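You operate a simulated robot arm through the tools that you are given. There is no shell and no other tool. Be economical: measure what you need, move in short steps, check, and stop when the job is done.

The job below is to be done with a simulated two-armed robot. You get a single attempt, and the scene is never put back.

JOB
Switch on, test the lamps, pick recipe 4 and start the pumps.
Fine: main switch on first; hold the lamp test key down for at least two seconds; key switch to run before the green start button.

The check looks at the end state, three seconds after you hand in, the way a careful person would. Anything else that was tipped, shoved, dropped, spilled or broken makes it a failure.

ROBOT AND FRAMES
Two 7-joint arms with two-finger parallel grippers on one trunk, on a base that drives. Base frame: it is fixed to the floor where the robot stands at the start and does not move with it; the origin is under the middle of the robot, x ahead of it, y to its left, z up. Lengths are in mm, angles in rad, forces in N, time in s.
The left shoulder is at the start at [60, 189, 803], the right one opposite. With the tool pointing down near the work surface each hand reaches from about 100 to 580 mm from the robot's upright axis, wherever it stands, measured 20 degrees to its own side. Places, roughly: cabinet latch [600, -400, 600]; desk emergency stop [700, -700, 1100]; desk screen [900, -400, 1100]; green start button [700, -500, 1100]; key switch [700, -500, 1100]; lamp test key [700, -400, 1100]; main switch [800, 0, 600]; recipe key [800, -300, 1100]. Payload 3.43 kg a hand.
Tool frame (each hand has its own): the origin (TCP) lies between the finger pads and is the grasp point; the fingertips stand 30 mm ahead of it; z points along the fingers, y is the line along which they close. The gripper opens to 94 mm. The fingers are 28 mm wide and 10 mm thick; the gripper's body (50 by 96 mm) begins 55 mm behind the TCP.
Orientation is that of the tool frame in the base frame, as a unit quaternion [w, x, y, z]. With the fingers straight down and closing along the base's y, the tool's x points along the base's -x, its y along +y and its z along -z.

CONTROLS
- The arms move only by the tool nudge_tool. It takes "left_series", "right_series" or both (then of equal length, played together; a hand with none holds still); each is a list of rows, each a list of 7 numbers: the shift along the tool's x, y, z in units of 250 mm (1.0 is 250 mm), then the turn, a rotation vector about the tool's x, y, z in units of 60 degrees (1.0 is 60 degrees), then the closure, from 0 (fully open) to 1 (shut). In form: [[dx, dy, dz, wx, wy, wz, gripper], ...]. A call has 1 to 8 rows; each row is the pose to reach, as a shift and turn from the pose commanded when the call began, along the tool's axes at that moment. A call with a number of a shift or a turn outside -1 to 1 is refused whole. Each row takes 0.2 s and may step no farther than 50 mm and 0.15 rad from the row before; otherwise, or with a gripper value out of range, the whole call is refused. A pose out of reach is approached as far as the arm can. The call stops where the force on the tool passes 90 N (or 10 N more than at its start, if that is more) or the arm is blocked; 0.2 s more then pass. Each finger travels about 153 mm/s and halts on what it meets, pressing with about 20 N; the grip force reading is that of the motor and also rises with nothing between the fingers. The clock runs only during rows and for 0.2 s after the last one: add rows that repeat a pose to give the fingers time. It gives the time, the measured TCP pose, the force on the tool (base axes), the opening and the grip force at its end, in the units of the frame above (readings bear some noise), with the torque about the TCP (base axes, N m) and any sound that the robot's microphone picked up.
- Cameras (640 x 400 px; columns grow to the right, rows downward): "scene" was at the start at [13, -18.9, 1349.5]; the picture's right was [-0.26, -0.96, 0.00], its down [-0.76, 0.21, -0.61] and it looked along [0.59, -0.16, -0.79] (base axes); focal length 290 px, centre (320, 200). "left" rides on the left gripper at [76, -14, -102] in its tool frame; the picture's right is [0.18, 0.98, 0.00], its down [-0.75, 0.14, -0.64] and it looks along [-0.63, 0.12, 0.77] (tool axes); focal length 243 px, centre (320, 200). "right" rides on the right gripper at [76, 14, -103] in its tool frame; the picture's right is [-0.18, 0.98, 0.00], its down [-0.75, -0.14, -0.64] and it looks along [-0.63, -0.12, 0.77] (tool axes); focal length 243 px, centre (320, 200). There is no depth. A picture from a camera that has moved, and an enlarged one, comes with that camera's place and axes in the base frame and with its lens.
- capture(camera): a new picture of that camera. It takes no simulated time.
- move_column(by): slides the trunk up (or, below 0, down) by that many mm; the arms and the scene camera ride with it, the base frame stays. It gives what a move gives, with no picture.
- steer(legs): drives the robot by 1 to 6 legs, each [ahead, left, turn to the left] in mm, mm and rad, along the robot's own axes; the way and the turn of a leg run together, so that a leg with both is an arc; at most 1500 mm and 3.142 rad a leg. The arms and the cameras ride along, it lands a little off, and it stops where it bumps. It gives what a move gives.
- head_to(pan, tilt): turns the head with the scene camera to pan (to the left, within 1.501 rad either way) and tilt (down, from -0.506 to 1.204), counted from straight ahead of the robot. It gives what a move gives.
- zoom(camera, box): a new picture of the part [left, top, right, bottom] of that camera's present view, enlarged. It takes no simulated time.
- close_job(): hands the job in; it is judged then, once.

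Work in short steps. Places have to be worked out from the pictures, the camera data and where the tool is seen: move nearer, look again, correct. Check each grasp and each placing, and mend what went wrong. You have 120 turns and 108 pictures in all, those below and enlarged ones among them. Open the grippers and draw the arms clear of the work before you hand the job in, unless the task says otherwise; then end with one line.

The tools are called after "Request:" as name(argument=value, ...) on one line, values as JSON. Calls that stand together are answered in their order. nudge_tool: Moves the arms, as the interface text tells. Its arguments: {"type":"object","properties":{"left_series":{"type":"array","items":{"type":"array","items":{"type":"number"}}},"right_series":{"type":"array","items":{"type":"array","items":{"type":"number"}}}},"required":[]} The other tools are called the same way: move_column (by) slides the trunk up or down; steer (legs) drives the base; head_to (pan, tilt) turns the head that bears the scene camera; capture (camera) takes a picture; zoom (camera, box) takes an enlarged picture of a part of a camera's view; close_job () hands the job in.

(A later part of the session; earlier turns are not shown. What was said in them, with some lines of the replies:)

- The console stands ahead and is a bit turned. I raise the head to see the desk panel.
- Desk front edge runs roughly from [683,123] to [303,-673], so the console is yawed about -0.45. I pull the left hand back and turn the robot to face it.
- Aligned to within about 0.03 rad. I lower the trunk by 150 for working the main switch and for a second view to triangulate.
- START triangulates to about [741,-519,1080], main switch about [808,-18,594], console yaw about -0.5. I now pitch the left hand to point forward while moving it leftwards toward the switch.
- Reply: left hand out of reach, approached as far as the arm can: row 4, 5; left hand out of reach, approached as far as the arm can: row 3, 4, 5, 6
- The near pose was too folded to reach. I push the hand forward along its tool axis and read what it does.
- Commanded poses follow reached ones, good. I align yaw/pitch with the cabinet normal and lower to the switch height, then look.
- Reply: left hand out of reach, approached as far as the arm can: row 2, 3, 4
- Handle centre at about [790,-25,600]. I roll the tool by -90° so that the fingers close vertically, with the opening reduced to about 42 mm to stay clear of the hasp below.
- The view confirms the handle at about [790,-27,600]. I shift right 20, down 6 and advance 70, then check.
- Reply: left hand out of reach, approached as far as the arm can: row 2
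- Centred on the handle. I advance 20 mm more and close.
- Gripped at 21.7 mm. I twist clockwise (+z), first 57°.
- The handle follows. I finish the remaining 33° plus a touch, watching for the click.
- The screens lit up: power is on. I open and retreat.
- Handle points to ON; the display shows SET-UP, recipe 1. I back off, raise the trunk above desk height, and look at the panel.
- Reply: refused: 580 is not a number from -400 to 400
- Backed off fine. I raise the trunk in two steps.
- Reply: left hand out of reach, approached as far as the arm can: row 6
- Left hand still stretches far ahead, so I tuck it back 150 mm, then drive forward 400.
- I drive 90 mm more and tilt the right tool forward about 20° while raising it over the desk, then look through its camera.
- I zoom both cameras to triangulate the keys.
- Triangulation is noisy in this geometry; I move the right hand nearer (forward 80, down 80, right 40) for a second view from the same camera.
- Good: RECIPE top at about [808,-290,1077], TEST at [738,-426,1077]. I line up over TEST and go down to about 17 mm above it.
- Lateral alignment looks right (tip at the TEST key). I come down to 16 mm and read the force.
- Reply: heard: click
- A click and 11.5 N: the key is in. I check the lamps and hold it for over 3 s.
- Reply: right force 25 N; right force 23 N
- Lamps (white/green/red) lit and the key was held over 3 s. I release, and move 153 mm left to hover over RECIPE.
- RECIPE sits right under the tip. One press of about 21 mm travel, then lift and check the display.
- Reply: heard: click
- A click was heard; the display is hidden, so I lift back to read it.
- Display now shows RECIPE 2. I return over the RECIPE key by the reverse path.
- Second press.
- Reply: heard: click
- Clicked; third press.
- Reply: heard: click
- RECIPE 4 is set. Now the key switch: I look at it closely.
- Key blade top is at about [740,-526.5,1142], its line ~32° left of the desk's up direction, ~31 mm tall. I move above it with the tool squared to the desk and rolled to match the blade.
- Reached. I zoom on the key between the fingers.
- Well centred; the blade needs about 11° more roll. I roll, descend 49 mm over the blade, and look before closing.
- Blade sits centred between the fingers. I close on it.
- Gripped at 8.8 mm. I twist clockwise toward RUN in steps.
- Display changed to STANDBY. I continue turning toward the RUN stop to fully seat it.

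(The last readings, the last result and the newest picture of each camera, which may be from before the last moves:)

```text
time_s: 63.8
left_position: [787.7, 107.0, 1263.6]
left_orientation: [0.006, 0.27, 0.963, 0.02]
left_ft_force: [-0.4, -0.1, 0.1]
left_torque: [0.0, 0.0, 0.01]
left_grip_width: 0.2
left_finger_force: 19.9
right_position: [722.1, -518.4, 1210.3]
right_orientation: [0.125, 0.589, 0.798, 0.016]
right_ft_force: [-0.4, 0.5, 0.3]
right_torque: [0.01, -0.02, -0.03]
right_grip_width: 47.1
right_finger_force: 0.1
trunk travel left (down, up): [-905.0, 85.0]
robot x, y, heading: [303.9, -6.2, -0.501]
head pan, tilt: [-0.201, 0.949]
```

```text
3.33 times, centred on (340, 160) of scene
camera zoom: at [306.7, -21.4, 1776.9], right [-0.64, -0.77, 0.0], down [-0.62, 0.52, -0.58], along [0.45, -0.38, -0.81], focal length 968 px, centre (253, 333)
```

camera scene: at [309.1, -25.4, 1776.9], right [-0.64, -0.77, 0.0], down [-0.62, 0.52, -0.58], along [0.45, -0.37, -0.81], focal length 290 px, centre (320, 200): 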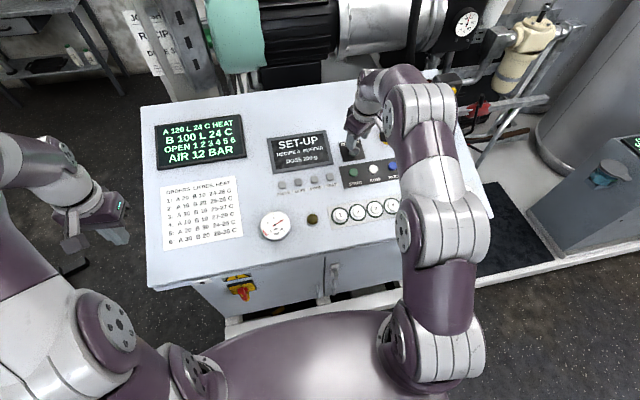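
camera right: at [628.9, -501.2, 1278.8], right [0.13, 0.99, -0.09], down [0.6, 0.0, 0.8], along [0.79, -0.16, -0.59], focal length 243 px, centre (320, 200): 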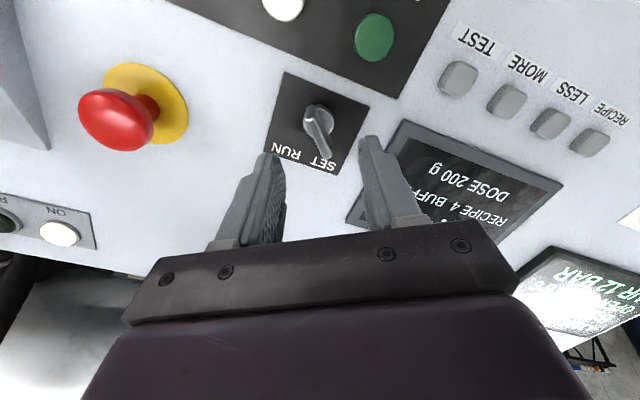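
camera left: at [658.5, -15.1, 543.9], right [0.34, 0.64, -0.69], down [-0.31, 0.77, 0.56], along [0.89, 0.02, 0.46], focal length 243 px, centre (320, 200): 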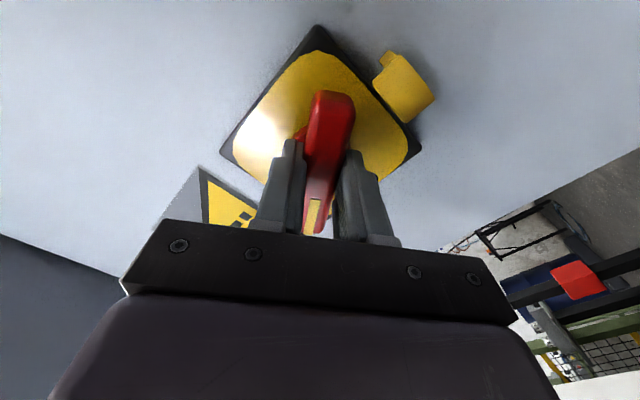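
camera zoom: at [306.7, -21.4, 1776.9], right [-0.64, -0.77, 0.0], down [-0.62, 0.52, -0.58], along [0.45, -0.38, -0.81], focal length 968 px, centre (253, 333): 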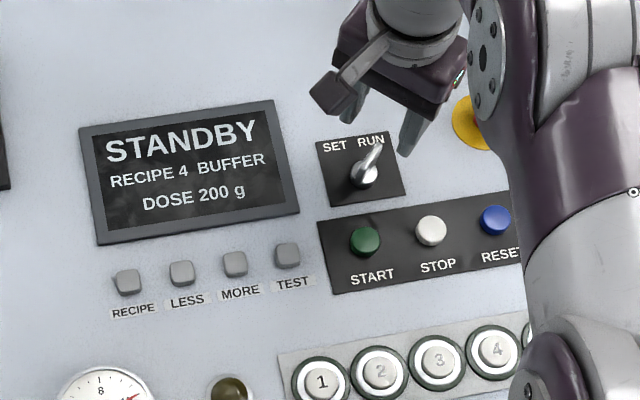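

Key points at RUN, display STANDBY. I roll the tool back, close the fingers and look at START.

Request:
nudge_tool(right_series=[[0, 0, -0.05, 0, 0, -0.13, 0.5], [0, 0, -0.1, 0, 0, -0.26, 0.5], [0, 0, -0.1, 0, 0, -0.39, 0.5], [0, 0, -0.1, 0, 0, -0.52, 1], [0, 0, -0.1, 0, 0, -0.65, 1], [0, 0, -0.1, 0, 0, -0.77, 1]])

Request:
nudge_tool(right_series=[[0.15, 0, 0, 0, 0, 0, 1], [0.3, 0, 0, 0, 0, 0, 1], [0.4, 0, 0, 0, 0, 0, 1]])

Request:
zoom(camera="right", box=[160, 50, 480, 250])

```text
time_s: 65.2
left_position: [787.2, 106.7, 1262.6]
left_orientation: [0.005, 0.269, 0.963, 0.019]
left_ft_force: [0.5, -1.0, -0.4]
left_torque: [-0.04, 0.0, 0.01]
left_grip_width: 0.0
left_finger_force: 20.2
right_position: [717.0, -516.4, 1233.9]
right_orientation: [0.122, 0.228, 0.965, -0.033]
right_ft_force: [0.6, 0.9, 0.1]
right_torque: [-0.01, -0.03, -0.01]
right_grip_width: 0.3
right_finger_force: 20.1
trunk travel left (down, up): [-905.0, 85.0]
robot x, y, heading: [302.8, -6.9, -0.5]
head pan, tilt: [-0.201, 0.949]
```

```text
time_s: 66.0
left_position: [787.8, 105.3, 1262.5]
left_orientation: [0.006, 0.271, 0.962, 0.019]
left_ft_force: [-0.6, 0.5, -0.1]
left_torque: [0.0, -0.03, -0.03]
left_grip_width: 0.0
left_finger_force: 19.8
right_position: [630.7, -473.3, 1208.0]
right_orientation: [0.121, 0.229, 0.965, -0.033]
right_ft_force: [0.1, 0.3, 0.1]
right_torque: [0.03, -0.01, -0.01]
right_grip_width: 0.0
right_finger_force: 20.4
trunk travel left (down, up): [-905.0, 85.0]
robot x, y, heading: [304.1, -4.3, -0.499]
head pan, tilt: [-0.201, 0.949]
```

```text
2.00 times, centred on (320, 150) of right
camera zoom: at [549.0, -414.8, 1288.6], right [0.6, 0.8, 0.04], down [0.45, -0.38, 0.81], along [0.66, -0.47, -0.58], focal length 485 px, centre (320, 300)
```

zoom: 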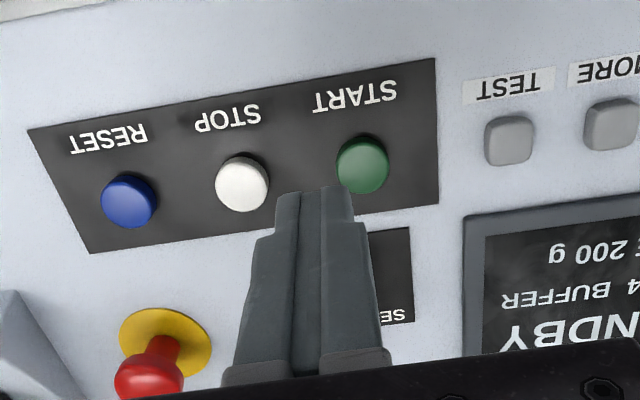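

START top at about [701,-491,1079]. I hover 18 mm above it.

Request:
nudge_tool(right_series=[[-0.07, 0.03, 0.1, 0, 0, 0, 1], [-0.147, 0.067, 0.2, 0, 0, 0, 1], [-0.147, 0.067, 0.3, 0, 0, 0, 1], [-0.147, 0.067, 0.38, 0, 0, 0, 1]])

Request:
zoom(camera="right", box=[220, 70, 420, 195])

```text
time_s: 67.0
left_position: [788.0, 105.5, 1262.1]
left_orientation: [0.005, 0.269, 0.963, 0.019]
left_ft_force: [-0.2, -0.4, 0.4]
left_torque: [0.0, 0.01, 0.04]
left_grip_width: 0.0
left_finger_force: 19.7
right_position: [691.8, -486.7, 1125.1]
right_orientation: [0.121, 0.229, 0.965, -0.033]
right_ft_force: [0.4, -1.1, -0.6]
right_torque: [0.0, 0.0, 0.01]
right_grip_width: 0.1
right_finger_force: 20.2
trunk travel left (down, up): [-905.0, 85.0]
robot x, y, heading: [301.0, -1.5, -0.497]
head pan, tilt: [-0.201, 0.949]
```

```text
3.20 times, centred on (320, 132) of right
camera zoom: at [609.7, -428.0, 1205.0], right [0.6, 0.8, 0.04], down [0.45, -0.38, 0.81], along [0.66, -0.47, -0.58], focal length 776 px, centre (320, 416)
```

zoom: 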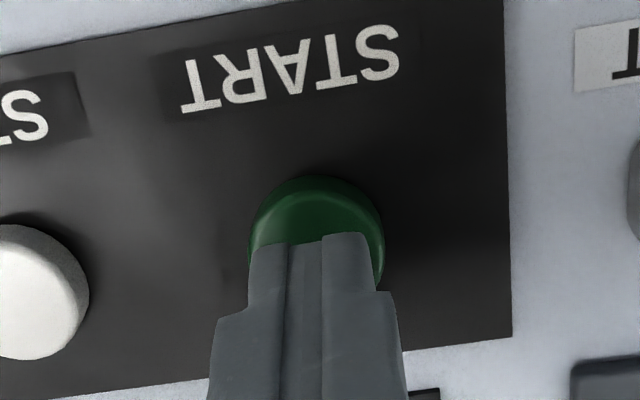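

Centred over the green button. I press about 21 mm, hold briefly, and lift.

Request:
nudge_tool(right_series=[[0, 0, 0.06, 0, 0, 0, 1], [0, 0, 0.084, 0, 0, 0, 1], [0, 0, 0.088, 0, 0, 0, 1], [0, 0, 0.088, 0, 0, 0, 1], [0, 0, 0.03, 0, 0, 0, 1], [0, 0, -0.1, 0, 0, 0, 1]])

Request:
capture(camera="scene")

```text
time_s: 68.4
left_position: [785.9, 107.3, 1263.4]
left_orientation: [0.006, 0.269, 0.963, 0.019]
left_ft_force: [-0.3, 0.9, -0.6]
left_torque: [0.01, -0.04, -0.01]
left_grip_width: 0.0
left_finger_force: 20.4
right_position: [684.3, -480.8, 1150.3]
right_orientation: [0.12, 0.228, 0.966, -0.032]
right_ft_force: [-0.6, 0.6, 0.8]
right_torque: [-0.01, 0.0, 0.02]
right_grip_width: 0.0
right_finger_force: 20.2
trunk travel left (down, up): [-905.0, 85.0]
robot x, y, heading: [304.6, -8.3, -0.499]
head pan, tilt: [-0.201, 0.949]
heard: click
```

```text
41 pictures are left
camera scene: at [305.8, -20.8, 1776.6], right [-0.64, -0.77, 0.0], down [-0.62, 0.52, -0.58], along [0.45, -0.38, -0.81], focal length 290 px, centre (320, 200)
```

scene: 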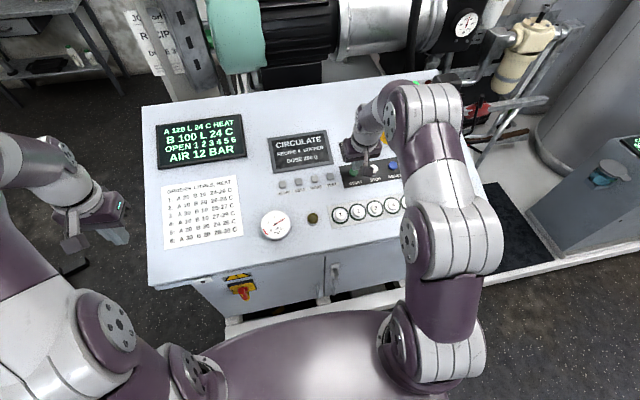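

Display says CIRCULATE: pumps run. I lift the hand clear, open both grippers, and back the robot off.

Request:
nudge_tool(right_series=[[0, 0, -0.16, 0, 0, 0, 1], [0, 0, -0.32, 0, 0, 0, 1], [0.15, 0, -0.4, 0, 0, 0, 0.5], [0.3, 0, -0.4, 0, 0, 0, 0], [0.4, 0, -0.4, 0, 0, 0, 0]], left_series=[[0, 0, 0, 0, 0, 0, 1], [0, 0, 0, 0, 0, 0, 1], [0, 0, 0, 0, 0, 0, 0.5], [0, 0, 0, 0, 0, 0, 0], [0, 0, 0, 0, 0, 0, 0]])

Request:
steer(legs=[[-350, 0, 0]])

Request:
head_to(pan=0.0, tilt=0.75)

Request:
capture(camera="scene")

Request:
zoom(camera="scene", box=[190, 60, 450, 220])

```text
time_s: 69.6
left_position: [786.8, 105.9, 1262.5]
left_orientation: [0.005, 0.27, 0.963, 0.019]
left_ft_force: [-0.9, -0.2, -0.1]
left_torque: [-0.01, 0.01, 0.04]
left_grip_width: 93.8
left_finger_force: 0.0
right_position: [576.8, -427.5, 1221.9]
right_orientation: [0.123, 0.228, 0.965, -0.033]
right_ft_force: [-0.5, -0.7, -0.8]
right_torque: [0.0, -0.05, -0.01]
right_grip_width: 93.9
right_finger_force: 0.0
trunk travel left (down, up): [-905.0, 85.0]
robot x, y, heading: [304.6, -9.9, -0.498]
head pan, tilt: [-0.201, 0.949]
```

```text
time_s: 71.9
left_position: [479.8, 274.2, 1261.6]
left_orientation: [0.004, 0.269, 0.963, 0.02]
left_ft_force: [1.2, -1.4, -0.4]
left_torque: [0.01, 0.04, 0.01]
left_grip_width: 93.7
left_finger_force: 0.1
right_position: [268.7, -259.2, 1220.7]
right_orientation: [0.121, 0.228, 0.965, -0.033]
right_ft_force: [0.0, 0.3, 0.3]
right_torque: [-0.01, -0.01, 0.04]
right_grip_width: 93.9
right_finger_force: 0.1
trunk travel left (down, up): [-905.0, 85.0]
robot x, y, heading: [-6.1, 162.6, -0.499]
head pan, tilt: [-0.201, 0.949]
```

```text
time_s: 72.6
left_position: [477.1, 274.2, 1262.1]
left_orientation: [0.005, 0.269, 0.963, 0.019]
left_ft_force: [-0.8, 0.1, 1.0]
left_torque: [-0.08, 0.01, -0.01]
left_grip_width: 93.6
left_finger_force: 0.1
right_position: [267.2, -258.3, 1221.8]
right_orientation: [0.122, 0.229, 0.965, -0.033]
right_ft_force: [-0.8, -1.0, -0.5]
right_torque: [0.03, 0.0, -0.03]
right_grip_width: 94.1
right_finger_force: 0.1
trunk travel left (down, up): [-905.0, 85.0]
robot x, y, heading: [-4.4, 159.8, -0.497]
head pan, tilt: [0.0, 0.75]
```

```text
40 pictures are left
camera scene: at [14.6, 152.9, 1792.4], right [-0.48, -0.88, 0.0], down [-0.6, 0.33, -0.73], along [0.64, -0.35, -0.68], focal length 290 px, centre (320, 200)
```

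scene: 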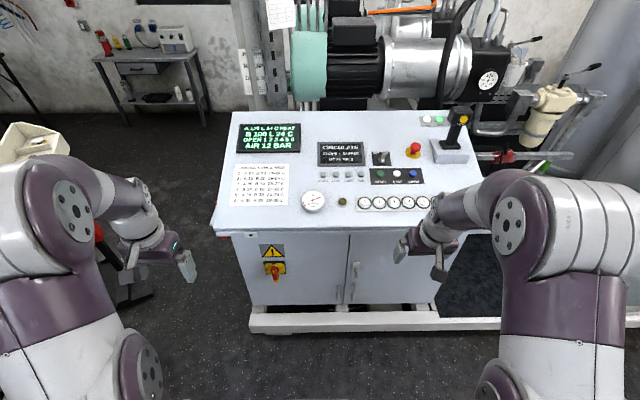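

```text
2.46 times, centred on (320, 140) of scene
camera zoom: at [14.6, 152.9, 1792.4], right [-0.48, -0.88, 0.0], down [-0.6, 0.33, -0.73], along [0.64, -0.35, -0.68], focal length 715 px, centre (320, 348)
```

zoom: 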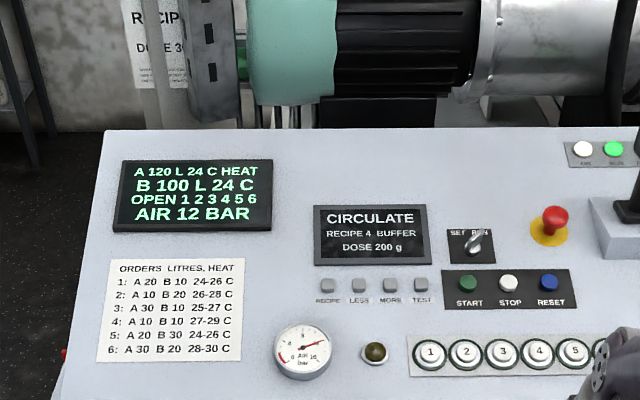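

CIRCULATE, recipe 4, RUN lamp green. A wall note mentions recipe and dose; I read it before handing in.

Request:
head_to(pan=0.0, tilt=0.4)

Request:
capture(camera="scene")

Request:
zoom(camera="scene", box=[200, 60, 340, 200])

```text
time_s: 73.5
left_position: [479.1, 275.0, 1263.3]
left_orientation: [0.005, 0.269, 0.963, 0.02]
left_ft_force: [0.6, 0.0, -0.3]
left_torque: [0.01, -0.01, 0.01]
left_grip_width: 94.0
left_finger_force: 0.1
right_position: [268.2, -258.4, 1222.6]
right_orientation: [0.123, 0.229, 0.965, -0.033]
right_ft_force: [0.8, -0.1, -0.2]
right_torque: [0.02, 0.0, 0.01]
right_grip_width: 94.0
right_finger_force: 0.1
trunk travel left (down, up): [-905.0, 85.0]
robot x, y, heading: [-6.7, 163.2, -0.501]
head pan, tilt: [0.0, 0.4]
```

```text
38 pictures are left
camera scene: at [24.1, 147.8, 1823.4], right [-0.48, -0.88, 0.0], down [-0.34, 0.19, -0.92], along [0.81, -0.44, -0.39], focal length 290 px, centre (320, 200)
```

scene: 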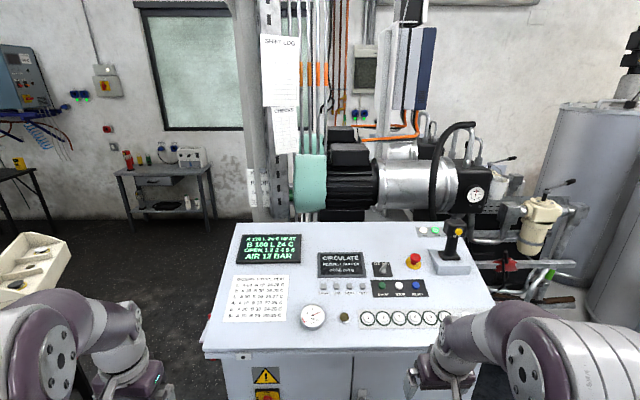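

```text
2.86 times, centred on (270, 130) of scene
camera zoom: at [24.1, 147.8, 1823.4], right [-0.48, -0.88, 0.0], down [-0.34, 0.19, -0.92], along [0.81, -0.44, -0.39], focal length 830 px, centre (463, 400)
```

zoom: 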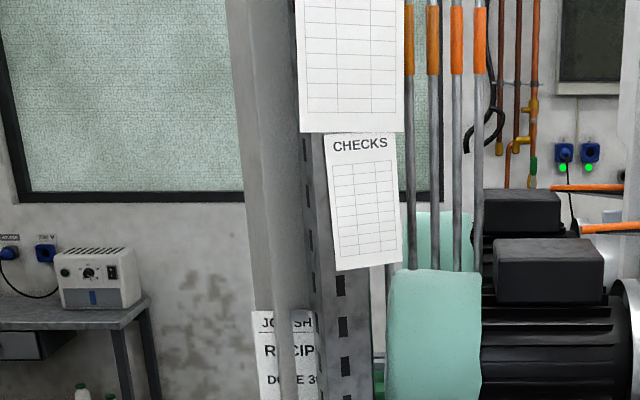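

The job sheet gives a dose, but this job doesn't ask for one, so I leave it at 200 g. All four steps show on the console and the arms are clear, so I hand in.

Request:
close_job()

```text
The job is handed in.
```

The console is on and the pumps are running on recipe 4: I turned the main switch on first, held the lamp test key for over 3 s, then set the key switch to RUN before pressing START, and the display reads CIRCULATE.
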